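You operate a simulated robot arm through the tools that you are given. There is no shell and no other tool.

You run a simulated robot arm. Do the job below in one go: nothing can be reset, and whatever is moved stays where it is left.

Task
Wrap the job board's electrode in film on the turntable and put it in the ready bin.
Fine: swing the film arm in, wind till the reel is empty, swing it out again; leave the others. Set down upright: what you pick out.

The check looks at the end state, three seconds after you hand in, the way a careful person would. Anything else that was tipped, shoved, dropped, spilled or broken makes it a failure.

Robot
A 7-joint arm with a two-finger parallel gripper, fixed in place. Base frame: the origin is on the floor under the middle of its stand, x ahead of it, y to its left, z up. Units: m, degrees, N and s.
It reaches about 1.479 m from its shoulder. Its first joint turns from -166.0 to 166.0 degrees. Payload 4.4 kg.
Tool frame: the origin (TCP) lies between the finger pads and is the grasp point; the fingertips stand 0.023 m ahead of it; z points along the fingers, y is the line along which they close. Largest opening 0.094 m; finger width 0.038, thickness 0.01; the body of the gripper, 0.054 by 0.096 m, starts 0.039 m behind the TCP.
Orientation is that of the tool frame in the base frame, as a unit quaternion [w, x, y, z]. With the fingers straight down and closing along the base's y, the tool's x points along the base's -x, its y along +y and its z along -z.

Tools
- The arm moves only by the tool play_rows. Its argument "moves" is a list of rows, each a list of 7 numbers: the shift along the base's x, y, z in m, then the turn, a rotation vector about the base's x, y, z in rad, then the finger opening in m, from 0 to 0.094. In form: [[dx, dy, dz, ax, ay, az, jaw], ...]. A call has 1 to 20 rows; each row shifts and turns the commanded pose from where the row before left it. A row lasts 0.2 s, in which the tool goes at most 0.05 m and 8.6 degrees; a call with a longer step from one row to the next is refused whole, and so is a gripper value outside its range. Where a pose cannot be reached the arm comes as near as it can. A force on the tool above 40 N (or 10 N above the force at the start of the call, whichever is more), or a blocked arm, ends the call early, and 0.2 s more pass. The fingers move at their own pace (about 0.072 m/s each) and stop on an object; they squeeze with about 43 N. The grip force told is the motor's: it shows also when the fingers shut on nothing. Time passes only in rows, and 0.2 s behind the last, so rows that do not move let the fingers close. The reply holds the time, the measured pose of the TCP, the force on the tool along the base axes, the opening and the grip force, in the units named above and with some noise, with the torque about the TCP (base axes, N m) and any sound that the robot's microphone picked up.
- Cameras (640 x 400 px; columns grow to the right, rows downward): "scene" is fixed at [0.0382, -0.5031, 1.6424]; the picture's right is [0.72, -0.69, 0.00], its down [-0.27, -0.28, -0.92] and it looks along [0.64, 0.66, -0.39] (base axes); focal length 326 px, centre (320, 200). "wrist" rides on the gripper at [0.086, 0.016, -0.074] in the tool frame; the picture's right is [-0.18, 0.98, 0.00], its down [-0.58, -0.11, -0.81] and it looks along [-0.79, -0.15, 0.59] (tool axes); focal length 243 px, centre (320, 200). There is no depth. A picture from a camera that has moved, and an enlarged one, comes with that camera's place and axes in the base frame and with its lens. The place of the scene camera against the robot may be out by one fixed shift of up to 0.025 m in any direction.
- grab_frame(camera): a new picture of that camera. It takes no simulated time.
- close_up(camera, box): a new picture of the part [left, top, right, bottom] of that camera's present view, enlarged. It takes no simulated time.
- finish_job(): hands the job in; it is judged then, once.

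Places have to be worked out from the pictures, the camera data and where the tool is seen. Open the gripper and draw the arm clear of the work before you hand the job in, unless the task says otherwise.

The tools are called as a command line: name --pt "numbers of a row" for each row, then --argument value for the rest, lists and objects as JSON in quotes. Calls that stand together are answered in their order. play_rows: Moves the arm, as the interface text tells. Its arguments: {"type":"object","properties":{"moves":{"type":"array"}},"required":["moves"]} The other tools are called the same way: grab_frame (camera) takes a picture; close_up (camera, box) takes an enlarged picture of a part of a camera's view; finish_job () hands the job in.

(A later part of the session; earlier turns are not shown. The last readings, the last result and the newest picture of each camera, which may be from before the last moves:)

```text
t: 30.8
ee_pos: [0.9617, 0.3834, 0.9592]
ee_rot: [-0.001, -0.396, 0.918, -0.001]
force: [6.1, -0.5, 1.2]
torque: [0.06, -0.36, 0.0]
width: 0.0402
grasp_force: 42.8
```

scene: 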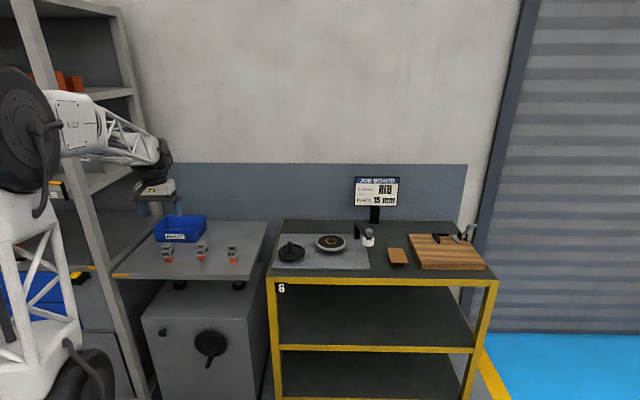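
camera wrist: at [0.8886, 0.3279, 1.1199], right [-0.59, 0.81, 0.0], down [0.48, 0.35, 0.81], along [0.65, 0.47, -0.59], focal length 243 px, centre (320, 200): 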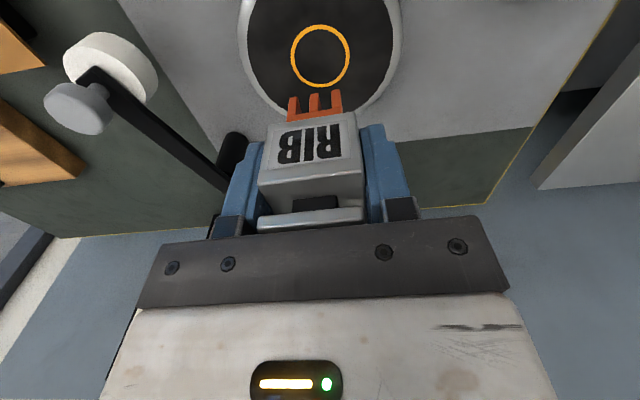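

The load is now near zero with RIB resting on the disc. I'll open the fingers and check that it stands still.

play_rows --pt "0 0 0 0 0 0 0.05" --pt "0 0 0 0 0 0 0.07" --pt "0 0 0 0 0 0 0.09" --pt "0 0 0 0 0 0 0.09"

close_up --camera "scene" --box '[304, 215, 352, 245]'

close_up --camera "wrist" --box '[220, 60, 420, 185]'

```text
t: 31.8
ee_pos: [0.9623, 0.3815, 0.9589]
ee_rot: [0.0, -0.397, 0.918, 0.0]
force: [1.0, -0.5, -0.4]
torque: [-0.03, -0.01, 0.03]
width: 0.0899
grasp_force: 0.1
```

```text
13.33 times, centred on (328, 230) of scene
camera zoom: at [0.0382, -0.5031, 1.6424], right [0.72, -0.69, 0.0], down [-0.27, -0.28, -0.92], along [0.64, 0.66, -0.39], focal length 4352 px, centre (213, -200)
```

zoom: 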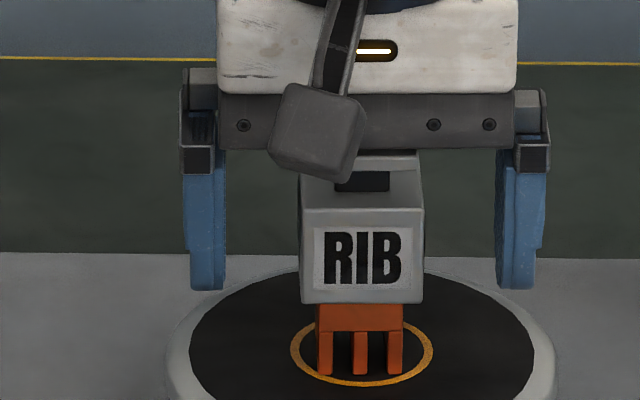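

```text
3.20 times, centred on (320, 122) of wrist
camera zoom: at [0.8915, 0.331, 1.0345], right [-0.59, 0.81, 0.0], down [0.48, 0.35, 0.81], along [0.65, 0.47, -0.59], focal length 776 px, centre (320, 448)
```

zoom: 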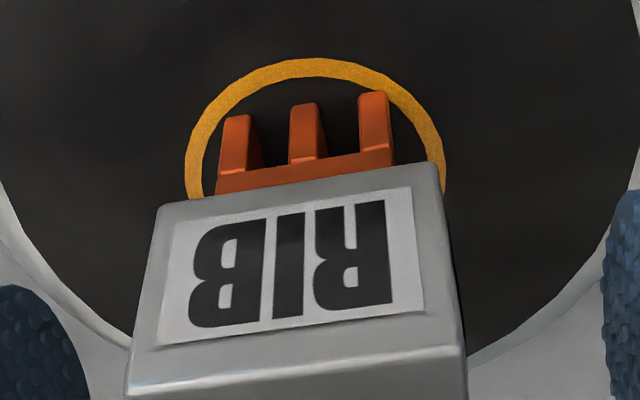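

RIB stands upright on the ring. I'll lift straight off, then turn the gripper to yaw −56° over the film-arm knob. At that yaw the fingers close across the knob without reaching toward the electrode.

play_rows --pt "0 0 0.01 0 0 0 0.09" --pt "0 0 0.03 0 0 0 0.09" --pt "0 0 0.05 0 0 0 0.09" --pt "0 0 0.05 0 0 0 0.09" --pt "0.0077 -0.01 0 0 0 -0.138 0.09" --pt "0.0077 -0.01 0 0 0 -0.138 0.09" --pt "0.0077 -0.01 0 0 0 -0.138 0.09" --pt "0.0077 -0.01 0 0 0 -0.138 0.09" --pt "0.0077 -0.01 0 0 0 -0.138 0.09" --pt "0.0077 -0.01 0 0 0 -0.138 0.09" --pt "0.0077 -0.01 0 0 0 -0.138 0.09" --pt "0.0077 -0.01 0 0 0 -0.138 0.09" --pt "0.0077 -0.01 0 0 0 -0.138 0.09" --pt "0.0077 -0.01 0 0 0 -0.138 0.09" --pt "0.0077 -0.01 0 0 0 -0.138 0.09" --pt "0.0077 -0.01 0 0 0 -0.138 0.09" --pt "0.0077 -0.01 0 0 0 -0.138 0.09" --pt "0 0 0 0 0 0 0.09"

grab_frame --camera "wrist"

close_up --camera "scene" --box '[280, 180, 408, 260]'

```text
t: 35.6
ee_pos: [1.0618, 0.2524, 1.0991]
ee_rot: [0.0, 0.471, 0.882, 0.0]
force: [-0.1, -0.3, 0.9]
torque: [0.02, 0.0, 0.0]
width: 0.0899
grasp_force: 0.0
```

```text
taken
camera wrist: at [1.0279, 0.3325, 1.1736], right [0.92, 0.39, 0.0], down [0.23, -0.54, 0.81], along [0.32, -0.74, -0.59], focal length 243 px, centre (320, 200)
```

wrist: 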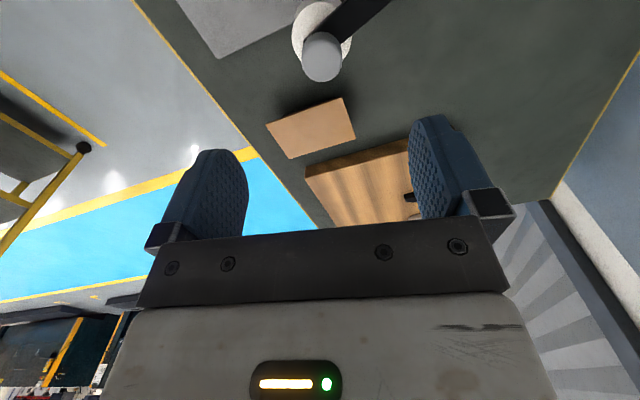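

```text
5.00 times, centred on (344, 220) of scene
camera zoom: at [0.0382, -0.5031, 1.6424], right [0.72, -0.69, 0.0], down [-0.27, -0.28, -0.92], along [0.64, 0.66, -0.39], focal length 1632 px, centre (200, 100)
```

zoom: 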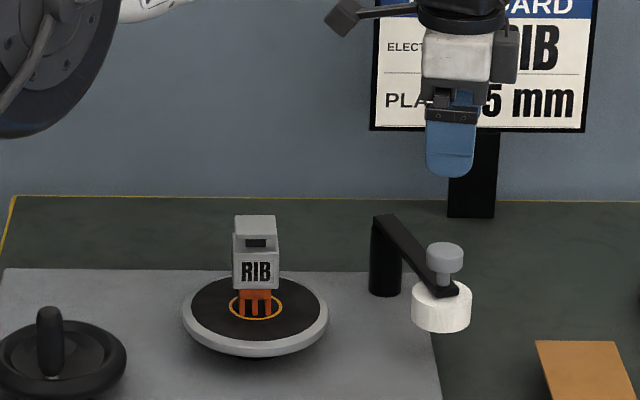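

RIB stands well on the turntable and the gripper is directly over the knob, which this view puts at (1.063, 0.254). I'll lower part-way and check again.

play_rows --pt "0.001 0.0015 -0.03 0 0 0 0.07" --pt "0 0 -0.03 0 0 0 0.07" --pt "0 0 -0.02 0 0 0 0.07" --pt "0 0 0 0 0 0 0.07"

grab_frame --camera "wrist"

close_up --camera "wrist" --box '[220, 60, 420, 185]'

close_up --camera "scene" --box '[340, 200, 404, 240]'

```text
t: 36.6
ee_pos: [1.064, 0.2564, 1.019]
ee_rot: [0.0, 0.47, 0.883, 0.0]
force: [1.2, 0.4, 0.7]
torque: [0.03, 0.06, 0.01]
width: 0.0701
grasp_force: 0.1
```

```text
taken
camera wrist: at [1.0296, 0.3367, 1.0937], right [0.92, 0.39, 0.0], down [0.23, -0.54, 0.81], along [0.32, -0.74, -0.59], focal length 243 px, centre (320, 200)
```

wrist: 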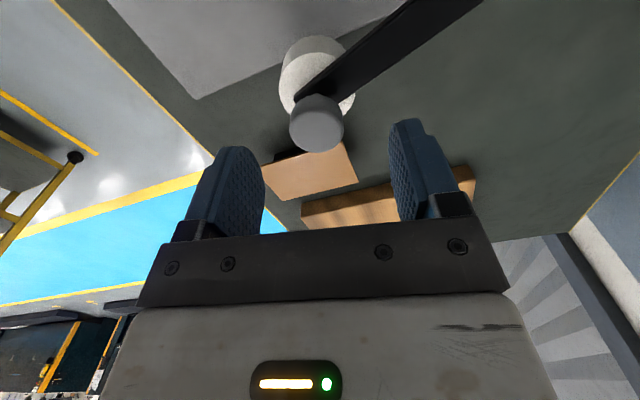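

```text
3.20 times, centred on (320, 122) of wrist
camera zoom: at [1.0296, 0.3367, 1.0937], right [0.92, 0.39, 0.0], down [0.23, -0.54, 0.81], along [0.32, -0.74, -0.59], focal length 776 px, centre (320, 448)
```

zoom: 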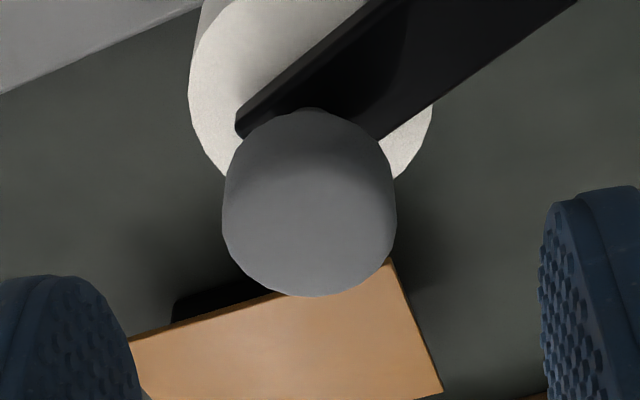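

```text
10.00 times, centred on (372, 220) of scene
camera zoom: at [0.0382, -0.5031, 1.6424], right [0.72, -0.69, 0.0], down [-0.27, -0.28, -0.92], along [0.64, 0.66, -0.39], focal length 3264 px, centre (-200, 0)
```

zoom: 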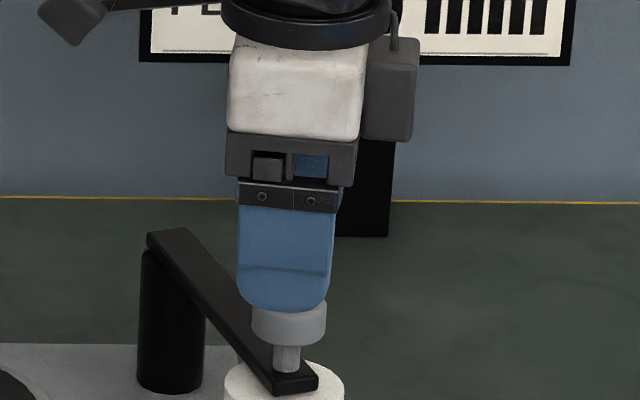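

The knob sits at (1.0627, 0.2544) and the TCP at about (1.064, 0.256). I'll correct, lower to z≈0.981 with the fingertips staying above the arm, and close gently.

play_rows --pt "-0.0014 -0.002 -0.015 0 0 0 0.07" --pt "0 0 -0.012 0 0 0 0.07" --pt "0 0 -0.008 0 0 0 0.07" --pt "0 0 -0.003 0 0 0 0.07" --pt "0 0 0 0 0 0 0.07"

close_up --camera "wrist" --box '[200, 60, 440, 210]'

close_up --camera "scene" --box '[340, 210, 404, 250]'

```text
t: 37.8
ee_pos: [1.062, 0.2525, 0.9814]
ee_rot: [0.0, 0.47, 0.883, 0.0]
force: [0.6, 0.0, -0.6]
torque: [0.0, 0.0, 0.03]
width: 0.07
grasp_force: 0.2
```

```text
2.67 times, centred on (320, 135) of wrist
camera zoom: at [1.0273, 0.3331, 1.0563], right [0.92, 0.39, 0.0], down [0.23, -0.54, 0.81], along [0.32, -0.74, -0.59], focal length 647 px, centre (320, 373)
```

zoom: 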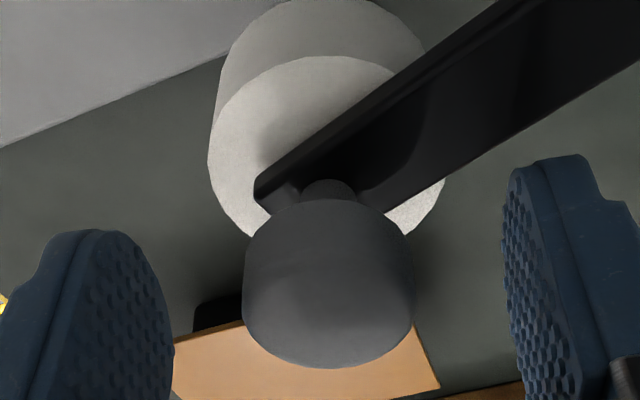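

```text
10.00 times, centred on (372, 230) of scene
camera zoom: at [0.0382, -0.5031, 1.6424], right [0.72, -0.69, 0.0], down [-0.27, -0.28, -0.92], along [0.64, 0.66, -0.39], focal length 3264 px, centre (-200, -100)
```

zoom: 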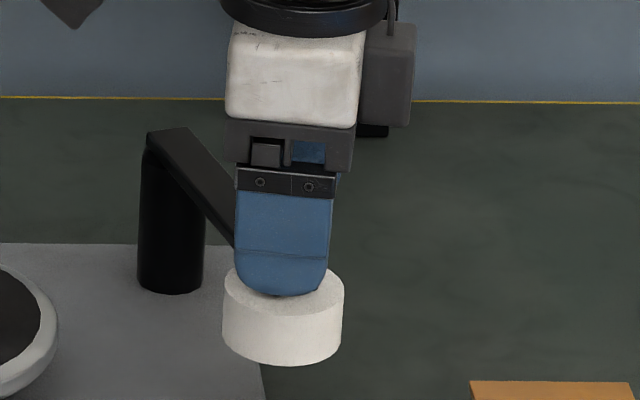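

The pads straddle the knob head and the fingertips are clear of the arm and reel. I'll close on the knob.

play_rows --pt "0 0 0 0 0 0 0.05" --pt "0 0 0 0 0 0 0.025" --pt "0 0 0 0 0 0 0.025" --pt "0 0 0 0 0 0 0.025"

close_up --camera "wrist" --box '[200, 60, 440, 210]'

```text
t: 38.8
ee_pos: [1.0611, 0.2546, 0.9812]
ee_rot: [0.0, 0.469, 0.883, -0.001]
force: [5.4, 16.4, 0.0]
torque: [0.12, 0.0, 0.49]
width: 0.0297
grasp_force: 45.5
```

```text
2.67 times, centred on (320, 135) of wrist
camera zoom: at [1.0272, 0.3339, 1.0563], right [0.92, 0.4, 0.0], down [0.23, -0.54, 0.81], along [0.32, -0.74, -0.59], focal length 647 px, centre (320, 373)
```

zoom: 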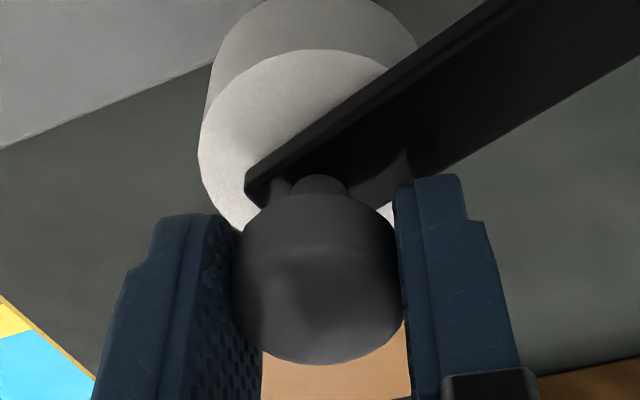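

I've gripped the knob (0.0297 m). I'll start swinging the arm inward, clockwise about the post at about (1.11, 0.362) with r≈0.119, beginning with a short stretch to check the forces.

play_rows --pt "-0.0075 0.0036 0 0 0 0 0.025" --pt "-0.0071 0.0042 0 0 0 0 0.025" --pt "-0.0069 0.0046 0 0 0 0 0.025" --pt "-0.0065 0.0051 0 0 0 0 0.025"

close_up --camera "scene" --box '[280, 190, 408, 270]'

```text
t: 39.3
ee_pos: [1.0519, 0.2585, 0.9811]
ee_rot: [0.0, 0.471, 0.882, 0.001]
force: [6.9, 11.8, -2.5]
torque: [-0.28, -0.23, 0.03]
width: 0.0295
grasp_force: 44.6
stopped in row 2: the force on the tool passed its limit at 44 N (the readings are from after the stop); the commanded pose is now the measured one
```

```text
5.00 times, centred on (344, 230) of scene
camera zoom: at [0.0382, -0.5031, 1.6424], right [0.72, -0.69, 0.0], down [-0.27, -0.28, -0.92], along [0.64, 0.66, -0.39], focal length 1632 px, centre (200, 50)
```

zoom: 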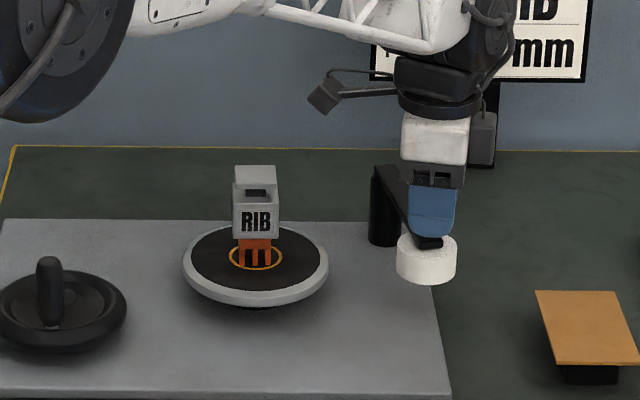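

The call stopped at 44 N. The leftover force (6.9, 11.8) points toward the post, so my tool is about 2 mm too far out radially. I'll ease toward the post and read the force again.

play_rows --pt "0.0005 0.0012 0 0 0 0 0.025" --pt "0 0 0 0 0 0 0.025"

```text
t: 39.9
ee_pos: [1.0524, 0.2583, 0.9816]
ee_rot: [0.0, 0.471, 0.882, 0.0]
force: [-3.3, -8.4, -8.4]
torque: [-0.37, -0.1, -0.15]
width: 0.0292
grasp_force: 45.0
```

The correction overshot slightly (force now −8.4 N in y), so the contact stiffness is about 17 N/mm. I'll continue in small tangential steps, trimming the radius from the force readings.

play_rows --pt "-0.0037 0.0016 0 0 0 0 0.025" --pt "-0.0035 0.002 0 0 0 0 0.025" --pt "-0.0034 0.0021 0 0 0 0 0.025" --pt "0 0 0 0 0 0 0.025"

```text
t: 40.9
ee_pos: [1.0429, 0.2658, 0.9814]
ee_rot: [0.001, 0.47, 0.883, 0.0]
force: [20.7, 17.6, -19.5]
torque: [-0.05, 0.01, -0.66]
width: 0.03
grasp_force: 45.1
```

The radial force is again inward at about 26 N, and z is pulled down. I'll trim the tool toward the post and 1 mm down, then re-read.

play_rows --pt "0.0007 0.0011 -0.001 0 0 0 0.025" --pt "0 0 0 0 0 0 0.025"

close_up --camera "wrist" --box '[200, 60, 440, 210]'

close_up --camera "scene" --box '[300, 200, 396, 260]'

```text
t: 41.5
ee_pos: [1.0433, 0.2653, 0.9805]
ee_rot: [0.001, 0.471, 0.882, 0.001]
force: [-4.8, -4.9, -4.1]
torque: [-0.29, 0.33, 0.12]
width: 0.03
grasp_force: 44.6
```

```text
2.67 times, centred on (320, 135) of wrist
camera zoom: at [1.0085, 0.346, 1.0568], right [0.92, 0.39, 0.0], down [0.23, -0.54, 0.81], along [0.32, -0.74, -0.59], focal length 647 px, centre (320, 373)
```

zoom: 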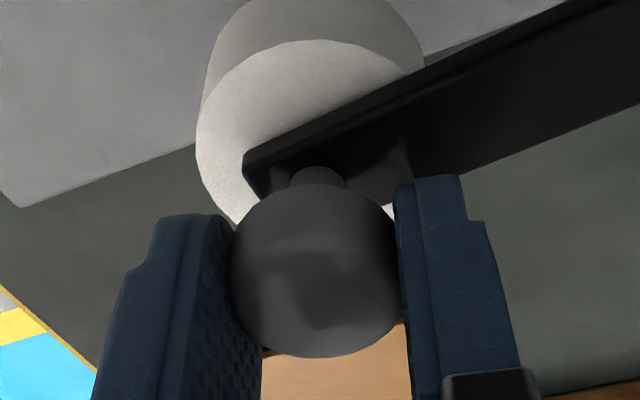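

```text
6.67 times, centred on (348, 230) of scene
camera zoom: at [0.0382, -0.5031, 1.6424], right [0.72, -0.69, 0.0], down [-0.27, -0.28, -0.92], along [0.64, 0.66, -0.39], focal length 2176 px, centre (133, 0)
```

zoom: 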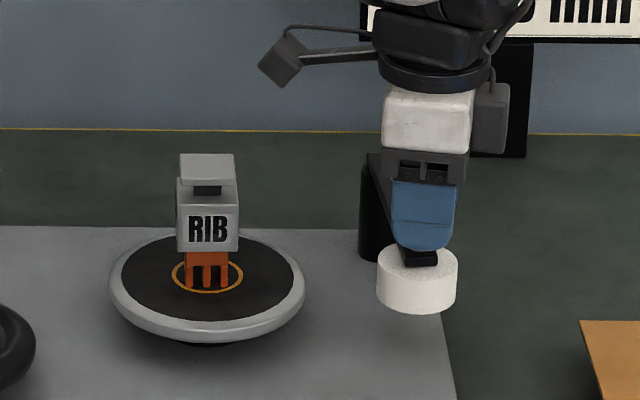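

The forces are small again. The arm's direction in the wrist view refines the pivot to about (1.119, 0.359) with r≈0.120 and the current angle near 230.5°. I'll continue along that better arc.

play_rows --pt "-0.0032 0.0027 0 0 0 0 0.025" --pt "-0.0031 0.0029 0 0 0 0 0.025" --pt "-0.003 0.0029 0 0 0 0 0.025" --pt "-0.0029 0.003 0 0 0 0 0.025" --pt "0 0 0 0 0 0 0.025"

```text
t: 42.7
ee_pos: [1.0312, 0.2776, 0.9807]
ee_rot: [0.001, 0.471, 0.882, 0.002]
force: [1.2, -5.4, 13.3]
torque: [0.01, 0.35, -0.58]
width: 0.031
grasp_force: 45.2
```

The radial force is small now, and z shows +13 N, so I'll raise by 0.7 mm and continue along the arc.

play_rows --pt "-0.0028 0.0031 0.0007 0 0 0 0.025" --pt "-0.0026 0.0032 0 0 0 0 0.025" --pt "-0.0026 0.0033 0 0 0 0 0.025" --pt "-0.0024 0.0034 0 0 0 0 0.025" --pt "0 0 0 0 0 0 0.025"

close_up --camera "scene" --box '[300, 200, 396, 260]'

close_up --camera "wrist" --box '[200, 60, 440, 210]'

```text
t: 43.9
ee_pos: [1.0208, 0.2884, 0.9813]
ee_rot: [0.0, 0.471, 0.882, 0.001]
force: [-3.6, -7.8, 12.0]
torque: [-0.09, 0.23, -0.46]
width: 0.0316
grasp_force: 44.7
```

```text
6.67 times, centred on (348, 230) of scene
camera zoom: at [0.0382, -0.5031, 1.6424], right [0.72, -0.69, 0.0], down [-0.27, -0.28, -0.92], along [0.64, 0.66, -0.39], focal length 2176 px, centre (133, 0)
```

zoom: 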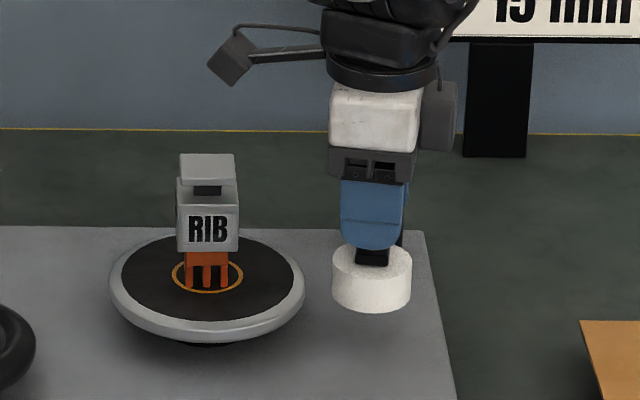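

```text
2.67 times, centred on (320, 135) of wrist
camera zoom: at [0.9864, 0.3699, 1.0567], right [0.92, 0.39, 0.0], down [0.23, -0.55, 0.81], along [0.32, -0.74, -0.59], focal length 647 px, centre (320, 373)
```

zoom: 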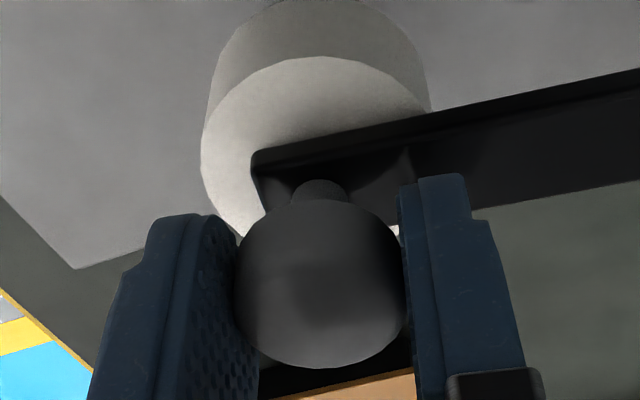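

It's going smoothly and the reel is approaching the turntable rim. I'll continue the arc with the small trims.

play_rows --pt "-0.0025 0.0032 0.0006 0 0 0 0.025" --pt "-0.0023 0.0035 0 0 0 0 0.025" --pt "-0.0021 0.0037 0 0 0 0 0.025" --pt "-0.0019 0.0037 0 0 0 0 0.025" --pt "0 0 0 0 0 0 0.025"

close_up --camera "scene" --box '[300, 200, 396, 260]'

close_up --camera "wrist" --box '[200, 0, 520, 200]'

```text
t: 44.9
ee_pos: [1.0104, 0.3057, 0.9816]
ee_rot: [0.0, 0.471, 0.882, 0.0]
force: [-14.9, -7.0, 6.5]
torque: [-0.15, -0.12, 0.12]
width: 0.0314
grasp_force: 45.4
stopped in row 5: the force on the tool passed its limit at 44 N (the readings are from after the stop); the commanded pose is now the measured one
```

```text
6.67 times, centred on (348, 230) of scene
camera zoom: at [0.0382, -0.5031, 1.6424], right [0.72, -0.69, 0.0], down [-0.27, -0.28, -0.92], along [0.64, 0.66, -0.39], focal length 2176 px, centre (133, 0)
```

zoom: 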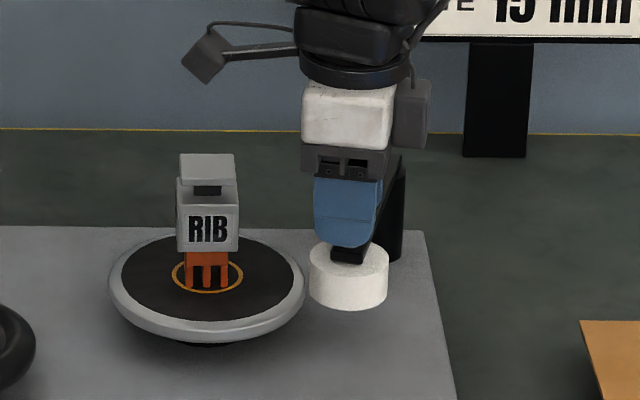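

```text
2.00 times, centred on (360, 100) of wrist
camera zoom: at [0.9771, 0.3842, 1.0566], right [0.92, 0.4, 0.0], down [0.23, -0.54, 0.81], along [0.32, -0.74, -0.59], focal length 485 px, centre (240, 400)
```

zoom: 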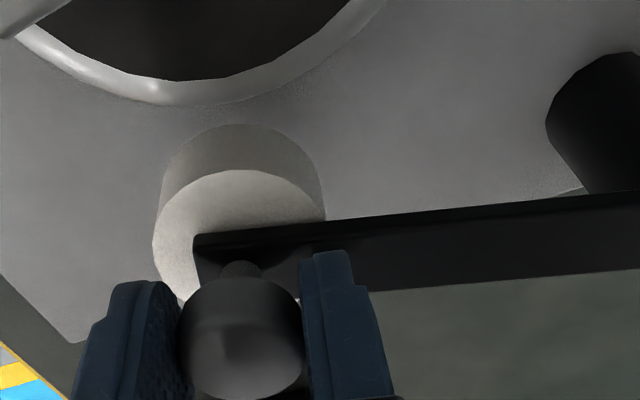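

The stop force is purely radial, pulling outward, so it's a path mismatch rather than an end stop. I'll trim about 1 mm outward and re-read.

play_rows --pt "-0.0008 -0.0004 0.0003 0 0 0 0.025" --pt "0 0 0 0 0 0 0.025"

```text
t: 45.5
ee_pos: [1.0108, 0.3033, 0.9822]
ee_rot: [0.0, 0.471, 0.882, 0.0]
force: [-17.9, -5.0, 7.4]
torque: [-0.29, 0.35, 0.53]
width: 0.0315
grasp_force: 44.8
```

play_rows --pt "-0.001 -0.0003 0.0003 0 0 0 0.025" --pt "0 0 0 0 0 0 0.025"

```text
t: 46.1
ee_pos: [1.0111, 0.3028, 0.9823]
ee_rot: [0.0, 0.472, 0.882, 0.001]
force: [37.0, 17.5, -7.2]
torque: [-0.13, -0.06, -0.31]
width: 0.0314
grasp_force: 45.0
```

The force flipped to about 41 N inward, so the contact is very stiff. I'll back off half of that.

play_rows --pt "0.0006 0.0003 0 0 0 0 0.025" --pt "0 0 0 0 0 0 0.025"

```text
t: 46.7
ee_pos: [1.0105, 0.3034, 0.9805]
ee_rot: [0.0, 0.47, 0.882, 0.0]
force: [21.8, 17.0, -3.1]
torque: [-0.14, 0.01, 0.43]
width: 0.0316
grasp_force: 44.6
```

Refitting the pivot from the arm's direction in four wrist views gives about (1.117, 0.361), so the current angle is near 208°. I'll continue with slower tangential steps plus a small inward trim.

play_rows --pt "-0.0003 0.0022 0 0 0 0 0.025" --pt "-0.0009 0.0018 0 0 0 0 0.025" --pt "-0.0009 0.0018 0 0 0 0 0.025" --pt "0 0 0 0 0 0 0.025"

```text
t: 47.5
ee_pos: [1.0091, 0.3089, 0.9809]
ee_rot: [0.001, 0.47, 0.883, 0.001]
force: [14.6, 7.1, -3.7]
torque: [-0.1, 0.01, 0.03]
width: 0.0313
grasp_force: 45.3
stopped in row 3: the force on the tool passed its limit at 41 N (the readings are from after the stop); the commanded pose is now the measured one
```

play_rows --pt "0.0003 0.0005 0 0 0 0 0.025" --pt "-0.0008 0.0018 0 0 0 0 0.025" --pt "-0.0008 0.0018 0 0 0 0 0.025" --pt "0 0 0 0 0 0 0.025"

```text
t: 48.5
ee_pos: [1.0074, 0.312, 0.9817]
ee_rot: [0.0, 0.47, 0.882, 0.001]
force: [5.7, -1.3, 1.4]
torque: [-0.07, 0.2, -0.4]
width: 0.0311
grasp_force: 45.5
```

The forces are small. I'll continue at 2 mm per row.

play_rows --pt "-0.0007 0.0018 0 0 0 0 0.025" --pt "-0.0008 0.0018 0 0 0 0 0.025" --pt "-0.0007 0.0018 0 0 0 0 0.025" --pt "-0.0007 0.0019 0 0 0 0 0.025" --pt "0 0 0 0 0 0 0.025"

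close_up --camera "scene" --box '[300, 200, 396, 260]'

close_up --camera "wrist" --box '[200, 0, 520, 200]'

```text
t: 49.7
ee_pos: [1.0038, 0.3208, 0.981]
ee_rot: [0.0, 0.471, 0.882, 0.0]
force: [20.9, 7.0, -8.9]
torque: [-0.04, 0.02, -0.17]
width: 0.0306
grasp_force: 44.7
```

```text
6.67 times, centred on (348, 230) of scene
camera zoom: at [0.0382, -0.5031, 1.6424], right [0.72, -0.69, 0.0], down [-0.27, -0.28, -0.92], along [0.64, 0.66, -0.39], focal length 2176 px, centre (133, 0)
```

zoom: 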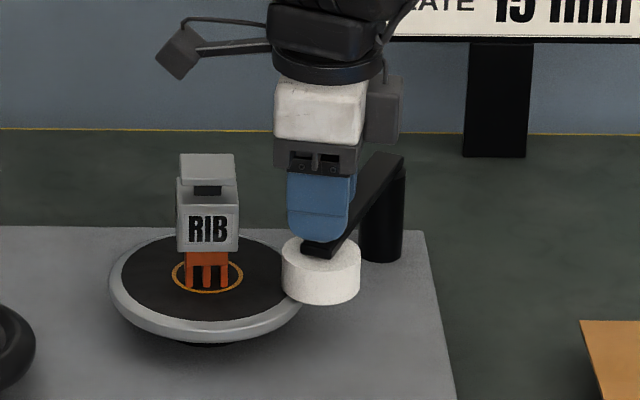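

```text
2.00 times, centred on (360, 100) of wrist
camera zoom: at [0.9694, 0.4002, 1.0567], right [0.92, 0.39, 0.0], down [0.23, -0.54, 0.81], along [0.32, -0.74, -0.59], focal length 485 px, centre (240, 400)
```

zoom: 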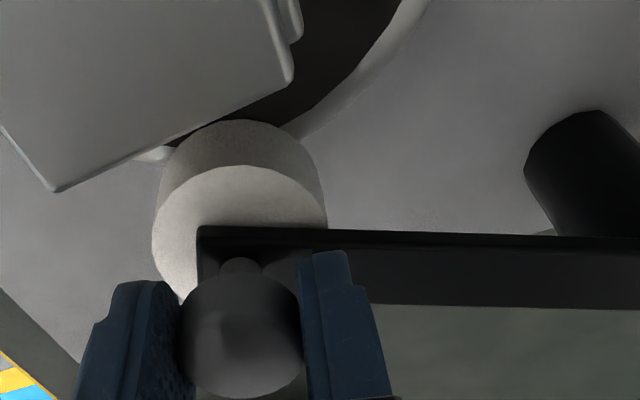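

The reel is over the turntable's rim at 0.073 m from the centre, with an inward force of 22 N. I'll trim inward and keep creeping in, watching for an end stop.

play_rows --pt "0.0001 0.002 -0.0004 0 0 0 0.025" --pt "-0.0006 0.0019 0 0 0 0 0.025" --pt "-0.0006 0.0019 0 0 0 0 0.025" --pt "0 0 0 0 0 0 0.025"

close_up --camera "scene" --box '[300, 200, 396, 260]'

```text
t: 50.6
ee_pos: [1.0016, 0.326, 0.982]
ee_rot: [-0.002, 0.471, 0.882, 0.0]
force: [-15.1, -5.4, 7.5]
torque: [-0.16, -0.14, -0.05]
width: 0.0304
grasp_force: 44.9
stopped in row 4: the force on the tool passed its limit at 42 N (the readings are from after the stop); the commanded pose is now the measured one
```

```text
6.67 times, centred on (348, 230) of scene
camera zoom: at [0.0382, -0.5031, 1.6424], right [0.72, -0.69, 0.0], down [-0.27, -0.28, -0.92], along [0.64, 0.66, -0.39], focal length 2176 px, centre (133, 0)
```

zoom: 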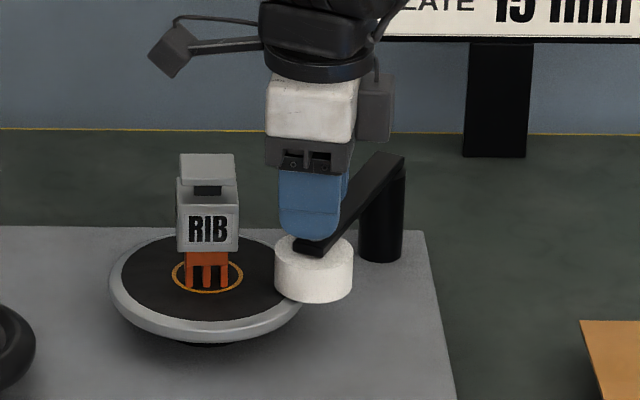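

play_rows --pt "-0.0004 -0.0001 0 0 0 0 0.025" --pt "-0.0006 0.0018 0 0 0 0 0.025" --pt "-0.0006 0.0019 0 0 0 0 0.025" --pt "0 0 0 0 0 0 0.025"

```text
t: 51.6
ee_pos: [0.9997, 0.3282, 0.9802]
ee_rot: [0.0, 0.47, 0.883, 0.001]
force: [-27.8, -9.6, 18.0]
torque: [-0.05, -0.06, -0.04]
width: 0.0304
grasp_force: 44.8
```

play_rows --pt "-0.0006 -0.0002 0.0005 0 0 0 0.025" --pt "0 0 0 0 0 0 0.025"

close_up --camera "scene" --box '[300, 200, 396, 260]'

close_up --camera "wrist" --box '[200, 0, 520, 200]'

```text
t: 52.2
ee_pos: [1.0011, 0.3291, 0.9811]
ee_rot: [0.001, 0.47, 0.883, 0.001]
force: [12.6, 10.9, 8.7]
torque: [-0.01, -0.07, 0.79]
width: 0.0301
grasp_force: 45.6
```

```text
6.67 times, centred on (348, 230) of scene
camera zoom: at [0.0382, -0.5031, 1.6424], right [0.72, -0.69, 0.0], down [-0.27, -0.28, -0.92], along [0.64, 0.66, -0.39], focal length 2176 px, centre (133, 0)
```

zoom: 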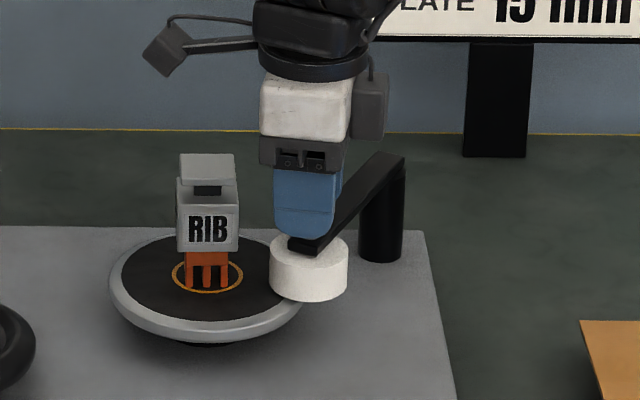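

```text
2.00 times, centred on (360, 100) of wrist
camera zoom: at [0.9661, 0.4093, 1.0566], right [0.92, 0.4, 0.0], down [0.23, -0.54, 0.81], along [0.32, -0.74, -0.59], focal length 485 px, centre (240, 400)
```

zoom: 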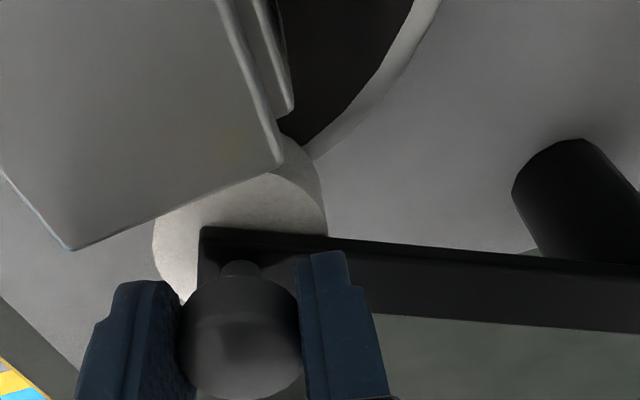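

The knob is 0.065 m from the turntable centre, so the reel edge is about 0.039 m away and still short of the electrode. I'll keep creeping in.

play_rows --pt "-0.0002 0.002 -0.0003 0 0 0 0.025" --pt "-0.0005 0.0019 0 0 0 0 0.025" --pt "0 0 0 0 0 0 0.025"

```text
t: 53.0
ee_pos: [0.9997, 0.3324, 0.9833]
ee_rot: [0.0, 0.471, 0.882, 0.001]
force: [-13.6, -4.1, 17.6]
torque: [0.0, 0.21, -0.04]
width: 0.0298
grasp_force: 44.9
```

play_rows --pt "-0.0008 0.0018 0.0006 0 0 0 0.025" --pt "-0.0005 0.0019 0 0 0 0 0.025" --pt "0 0 0 0 0 0 0.025"

close_up --camera "scene" --box '[300, 200, 396, 260]'

close_up --camera "wrist" --box '[200, 0, 520, 200]'

```text
t: 53.8
ee_pos: [0.9994, 0.3342, 0.9825]
ee_rot: [0.0, 0.471, 0.882, 0.001]
force: [10.6, -2.1, -2.1]
torque: [-0.07, -0.1, 0.59]
width: 0.0298
grasp_force: 45.0
stopped in row 3: the force on the tool passed its limit at 42 N (the readings are from after the stop); the commanded pose is now the measured one
```

```text
6.67 times, centred on (348, 230) of scene
camera zoom: at [0.0382, -0.5031, 1.6424], right [0.72, -0.69, 0.0], down [-0.27, -0.28, -0.92], along [0.64, 0.66, -0.39], focal length 2176 px, centre (133, 0)
```

zoom: 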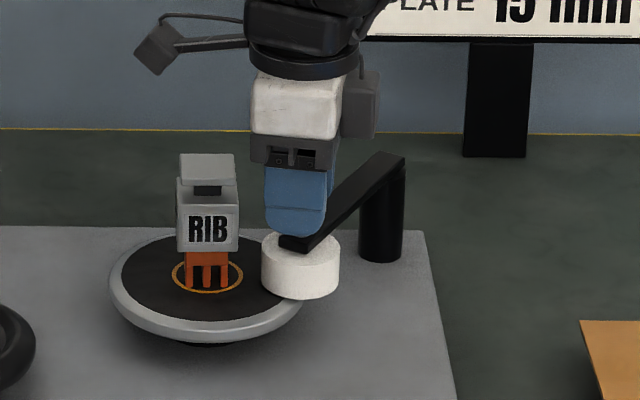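

```text
2.00 times, centred on (360, 100) of wrist
camera zoom: at [0.9643, 0.4154, 1.0563], right [0.92, 0.39, 0.0], down [0.23, -0.54, 0.81], along [0.32, -0.74, -0.59], focal length 485 px, centre (240, 400)
```

zoom: 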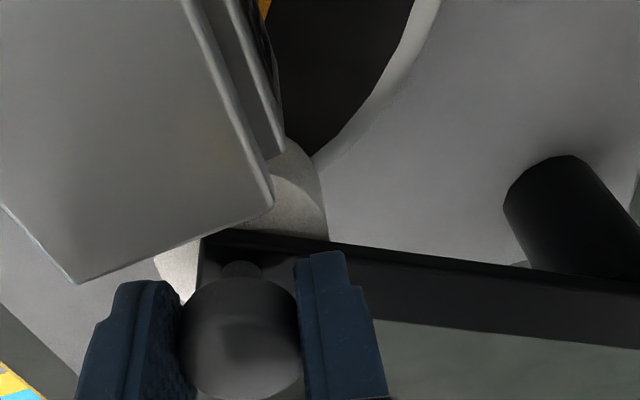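

The call stopped at 42 N with little movement, so this may be the inner stop. I'll test with one small tangential step and read the force direction.

play_rows --pt "-0.0001 0.001 0 0 0 0 0.025" --pt "-0.0003 0.001 0 0 0 0 0.025" --pt "0 0 0 0 0 0 0.025"

```text
t: 54.7
ee_pos: [0.9988, 0.3351, 0.9814]
ee_rot: [0.0, 0.471, 0.882, 0.0]
force: [-4.5, -14.1, 4.2]
torque: [-0.52, -0.05, 0.81]
width: 0.0299
grasp_force: 45.0
stopped in row 3: the force on the tool passed its limit at 41 N (the readings are from after the stop); the commanded pose is now the measured one
```

The residual force now opposes the tangential motion and the position hasn't changed, so this looks like the inner stop. I'll confirm with one more gentle push of 1.5 mm.

play_rows --pt "-0.0002 0.0007 0 0 0 0 0.025" --pt "-0.0002 0.0007 0 0 0 0 0.025"

close_up --camera "scene" --box '[300, 200, 396, 260]'

```text
t: 55.3
ee_pos: [0.9989, 0.3349, 0.9815]
ee_rot: [0.0, 0.471, 0.882, 0.0]
force: [12.4, -38.3, 0.4]
torque: [-0.19, -0.02, 0.56]
width: 0.0295
grasp_force: 44.9
```

```text
6.67 times, centred on (348, 230) of scene
camera zoom: at [0.0382, -0.5031, 1.6424], right [0.72, -0.69, 0.0], down [-0.27, -0.28, -0.92], along [0.64, 0.66, -0.39], focal length 2176 px, centre (133, 0)
```

zoom: 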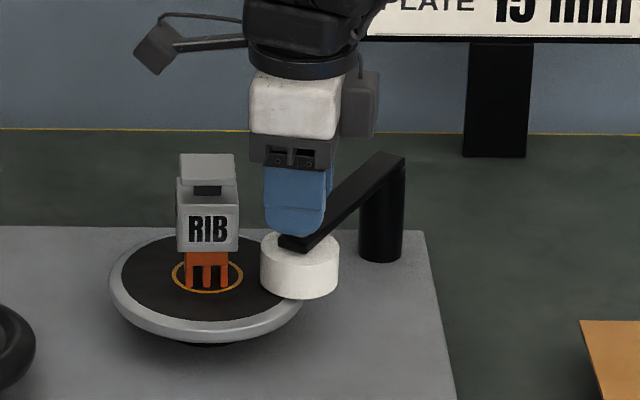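

It's confirmed as the inner stop, with 38 N exactly against the motion and no movement. I'll relax the push, then open the fingers just enough to release the knob.

play_rows --pt "0.0003 -0.0012 0 0 0 0 0.025" --pt "0 0 0 0 0 0 0.025"

play_rows --pt "0 0 0 0 0 0 0.04" --pt "0 0 0 0 0 0 0.055" --pt "0 0 0 0 0 0 0.055"

close_up --camera "scene" --box '[300, 200, 396, 260]'

grab_frame --camera "wrist"

```text
t: 55.9
ee_pos: [0.9979, 0.3346, 0.9817]
ee_rot: [0.0, 0.472, 0.882, 0.0]
force: [15.1, -39.8, -3.1]
torque: [-0.5, -0.37, 0.56]
width: 0.0296
grasp_force: 45.0
```

```text
t: 56.7
ee_pos: [0.9978, 0.337, 0.9807]
ee_rot: [0.0, 0.471, 0.882, 0.0]
force: [0.2, -0.2, -0.6]
torque: [-0.04, -0.02, 0.03]
width: 0.0551
grasp_force: 0.0
```

```text
6.67 times, centred on (348, 230) of scene
camera zoom: at [0.0382, -0.5031, 1.6424], right [0.72, -0.69, 0.0], down [-0.27, -0.28, -0.92], along [0.64, 0.66, -0.39], focal length 2176 px, centre (133, 0)
```

zoom: 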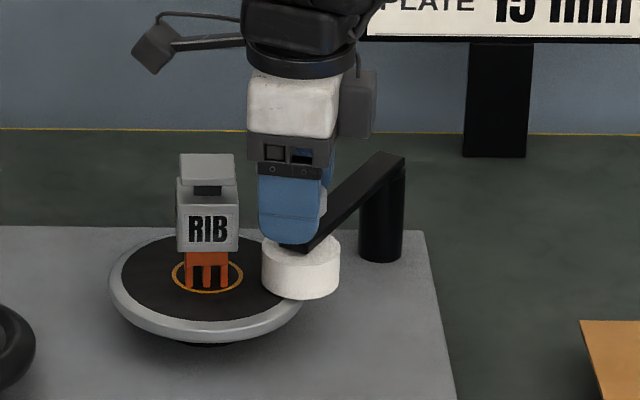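

```text
taken
camera wrist: at [0.9638, 0.4176, 1.0566], right [0.92, 0.39, 0.0], down [0.23, -0.54, 0.81], along [0.32, -0.74, -0.59], focal length 243 px, centre (320, 200)
```

wrist: 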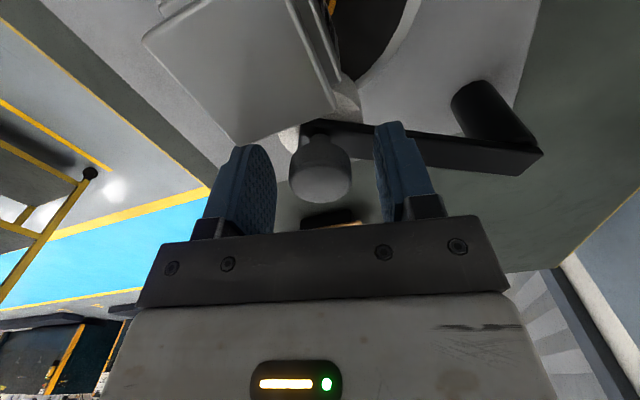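

The knob is released and the arm stays at the inner stop, with the reel beside the electrode. I'll lift straight up and move to view the hand wheel, turning the gripper back to yaw 0 so the camera side faces away from the work.

play_rows --pt "0 0 0.02 0 0 0 0.055" --pt "0 0 0.04 0 0 0 0.055" --pt "0 0 0.05 0 0 0 0.055" --pt "0 0 0.03 0 0 0 0.055" --pt "-0.0373 0.0141 0 0 0 0.1226 0.07" --pt "-0.0373 0.0141 0 0 0 0.1226 0.07" --pt "-0.0373 0.0141 0 0 0 0.1226 0.07" --pt "-0.0373 0.0141 0 0 0 0.1226 0.07" --pt "-0.0373 0.0141 0 0 0 0.1226 0.07" --pt "-0.0373 0.0141 0 0 0 0.1226 0.07" --pt "-0.0373 0.0141 0 0 0 0.1226 0.07" --pt "-0.0373 0.0141 0 0 0 0.1226 0.07" --pt "0 0 0 0 0 0 0.07"

grab_frame --camera "wrist"

close_up --camera "scene" --box '[260, 200, 388, 280]'

```text
t: 59.5
ee_pos: [0.6988, 0.4501, 1.1191]
ee_rot: [0.0, -0.001, 1.0, 0.0]
force: [-0.1, 0.6, 0.0]
torque: [0.02, 0.0, -0.02]
width: 0.0699
grasp_force: 0.1
```

```text
taken
camera wrist: at [0.6126, 0.4657, 1.1943], right [0.18, 0.98, 0.0], down [0.58, -0.11, 0.81], along [0.79, -0.15, -0.59], focal length 243 px, centre (320, 200)
```

wrist: 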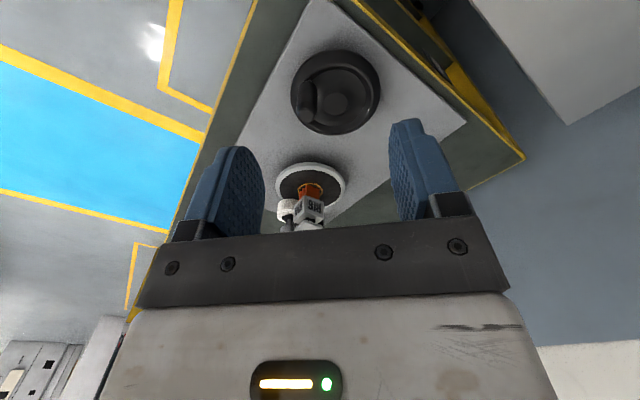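

```text
5.00 times, centred on (324, 240) of scene
camera zoom: at [0.0382, -0.5031, 1.6424], right [0.72, -0.69, 0.0], down [-0.27, -0.28, -0.92], along [0.64, 0.66, -0.39], focal length 1632 px, centre (300, 0)
```

zoom: 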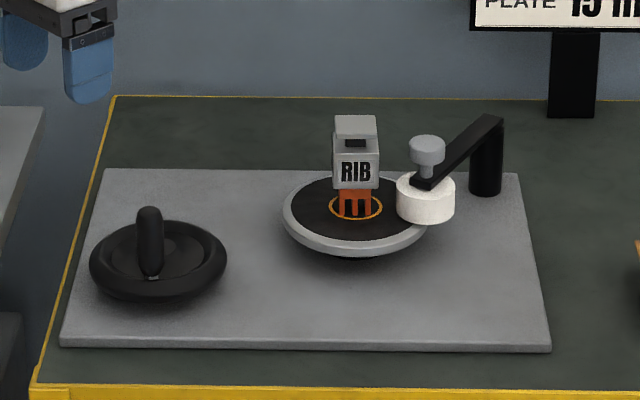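

The film arm sits in beside RIB as intended. I'll zoom on the hand wheel to find the crank handle.

close_up --camera "wrist" --box '[260, 30, 420, 130]'

close_up --camera "scene" --box '[268, 225, 332, 265]'

```text
4.00 times, centred on (340, 80) of wrist
camera zoom: at [0.6126, 0.4657, 1.1943], right [0.18, 0.98, 0.0], down [0.58, -0.11, 0.81], along [0.79, -0.15, -0.59], focal length 970 px, centre (240, 680)
```

zoom: 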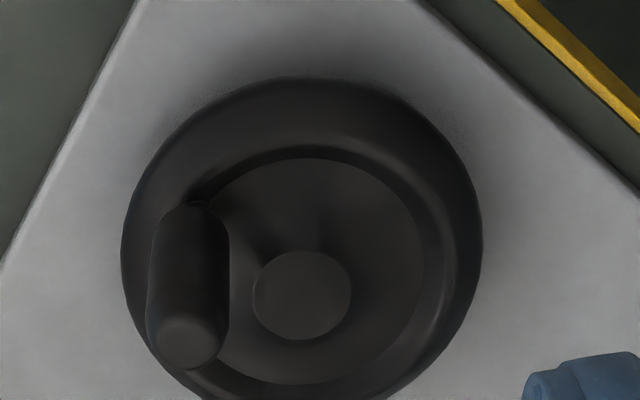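

```text
10.00 times, centred on (300, 245) of scene
camera zoom: at [0.0382, -0.5031, 1.6424], right [0.72, -0.69, 0.0], down [-0.27, -0.28, -0.92], along [0.64, 0.66, -0.39], focal length 3264 px, centre (520, -250)
```

zoom: 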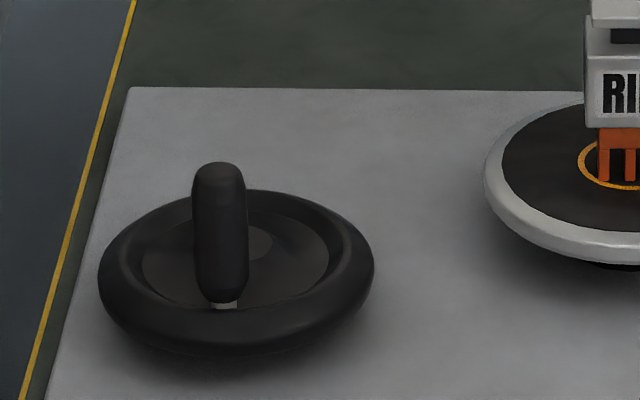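

Triangulated positions (after correcting the scene camera offset, about +0.012 m in x):
- Wheel hub: about (0.7975, 0.4516), z≈0.900.
- Crank handle: about (0.765, 0.422), z≈0.90–0.964, 0.022 m across, at a radius of about 0.044 m.

The contact is very stiff, so I'll push the handle round with closed fingers rather than gripping it. First I'll come down behind it.

play_rows --pt "0.028 0.0065 0 0 0 0 0.03" --pt "0.028 0.0065 0 0 0 0 0.0" --pt "0 0 -0.035 0 0 0 0.0" --pt "0 0 -0.035 0 0 0 0.0" --pt "0 0 -0.035 0 0 0 0.0" --pt "0 0 -0.03 0 0 0 0.0" --pt "0 0 0 0 0 0 0.0"

grab_frame --camera "wrist"

close_up --camera "scene" --box '[252, 210, 332, 260]'

```text
t: 61.1
ee_pos: [0.7547, 0.4631, 0.9849]
ee_rot: [0.0, 0.001, 1.0, 0.0]
force: [-0.3, -0.1, 1.0]
torque: [-0.03, 0.04, 0.02]
width: 0.0
grasp_force: 42.2
```

```text
taken
camera wrist: at [0.6695, 0.4794, 1.0601], right [0.19, 0.98, 0.0], down [0.58, -0.11, 0.81], along [0.79, -0.15, -0.59], focal length 243 px, centre (320, 200)
```

wrist: 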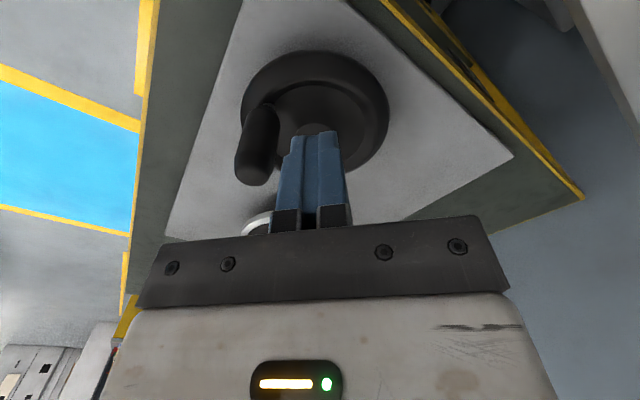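

```text
8.00 times, centred on (292, 235) of scene
camera zoom: at [0.0382, -0.5031, 1.6424], right [0.72, -0.69, 0.0], down [-0.27, -0.28, -0.92], along [0.64, 0.66, -0.39], focal length 2611 px, centre (544, -80)
```

zoom: 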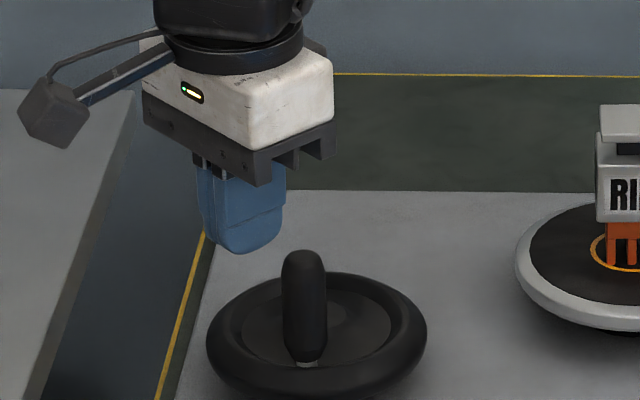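

The closed fingers are behind the handle. I'll lower beside it to z≈0.945 and push counter-clockwise for a short arc to feel the resistance.

play_rows --pt "0 0 -0.02 0 0 0 0.0" --pt "0 0 -0.02 0 0 0 0.0" --pt "-0.0015 -0.0114 0 0 0 0 0.0" --pt "0.0015 -0.0114 0 0 0 0 0.0" --pt "0.0044 -0.0106 0 0 0 0 0.0" --pt "0.007 -0.0091 0 0 0 0 0.0"

grab_frame --camera "wrist"

close_up --camera "scene" --box '[252, 200, 380, 280]'

```text
t: 62.2
ee_pos: [0.7557, 0.4461, 0.9465]
ee_rot: [0.002, -0.001, 1.0, 0.002]
force: [3.6, 19.7, -6.2]
torque: [-0.19, 0.13, 0.22]
width: 0.0003
grasp_force: 42.1
stopped in row 5: the force on the tool passed its limit at 70 N (the readings are from after the stop); the commanded pose is now the measured one
```

```text
taken
camera wrist: at [0.6686, 0.462, 1.0213], right [0.18, 0.98, 0.0], down [0.58, -0.11, 0.81], along [0.79, -0.14, -0.59], focal length 243 px, centre (320, 200)
```

wrist: 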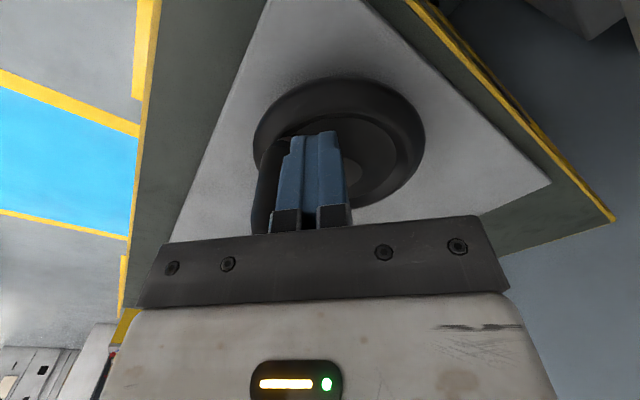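

```text
5.00 times, centred on (316, 240) of scene
camera zoom: at [0.0382, -0.5031, 1.6424], right [0.72, -0.69, 0.0], down [-0.27, -0.28, -0.92], along [0.64, 0.66, -0.39], focal length 1632 px, centre (340, 0)
```

zoom: 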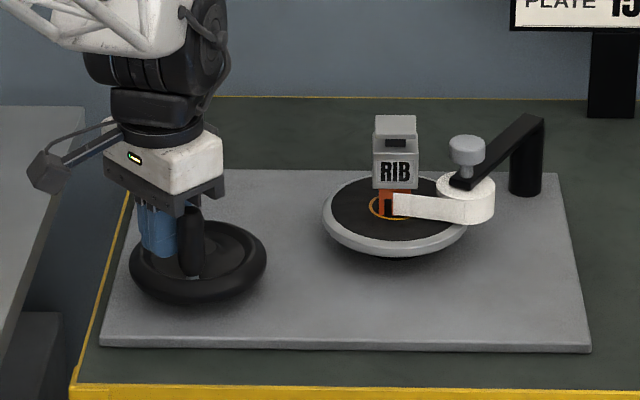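

A film strip now runs from the reel to the electrode, so the mechanism works, but my push was too fast and met 70 N. I'll push slowly along the handle's tangent and watch how it yields.

play_rows --pt "0.0013 -0.0015 0 0 0 0 0.0" --pt "0.0013 -0.0015 0 0 0 0 0.0" --pt "0 0 0 0 0 0 0.0"

close_up --camera "scene" --box '[252, 200, 380, 280]'

```text
t: 62.6
ee_pos: [0.756, 0.4456, 0.9457]
ee_rot: [0.001, -0.002, 1.0, 0.002]
force: [2.8, 12.6, -3.9]
torque: [-0.14, 0.05, 0.17]
width: 0.0
grasp_force: 42.0
stopped in row 2: the force on the tool passed its limit at 45 N (the readings are from after the stop); the commanded pose is now the measured one
```

```text
5.00 times, centred on (316, 240) of scene
camera zoom: at [0.0382, -0.5031, 1.6424], right [0.72, -0.69, 0.0], down [-0.27, -0.28, -0.92], along [0.64, 0.66, -0.39], focal length 1632 px, centre (340, 0)
```

zoom: 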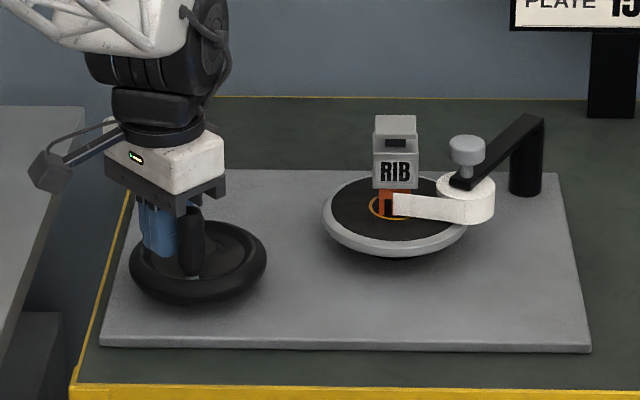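

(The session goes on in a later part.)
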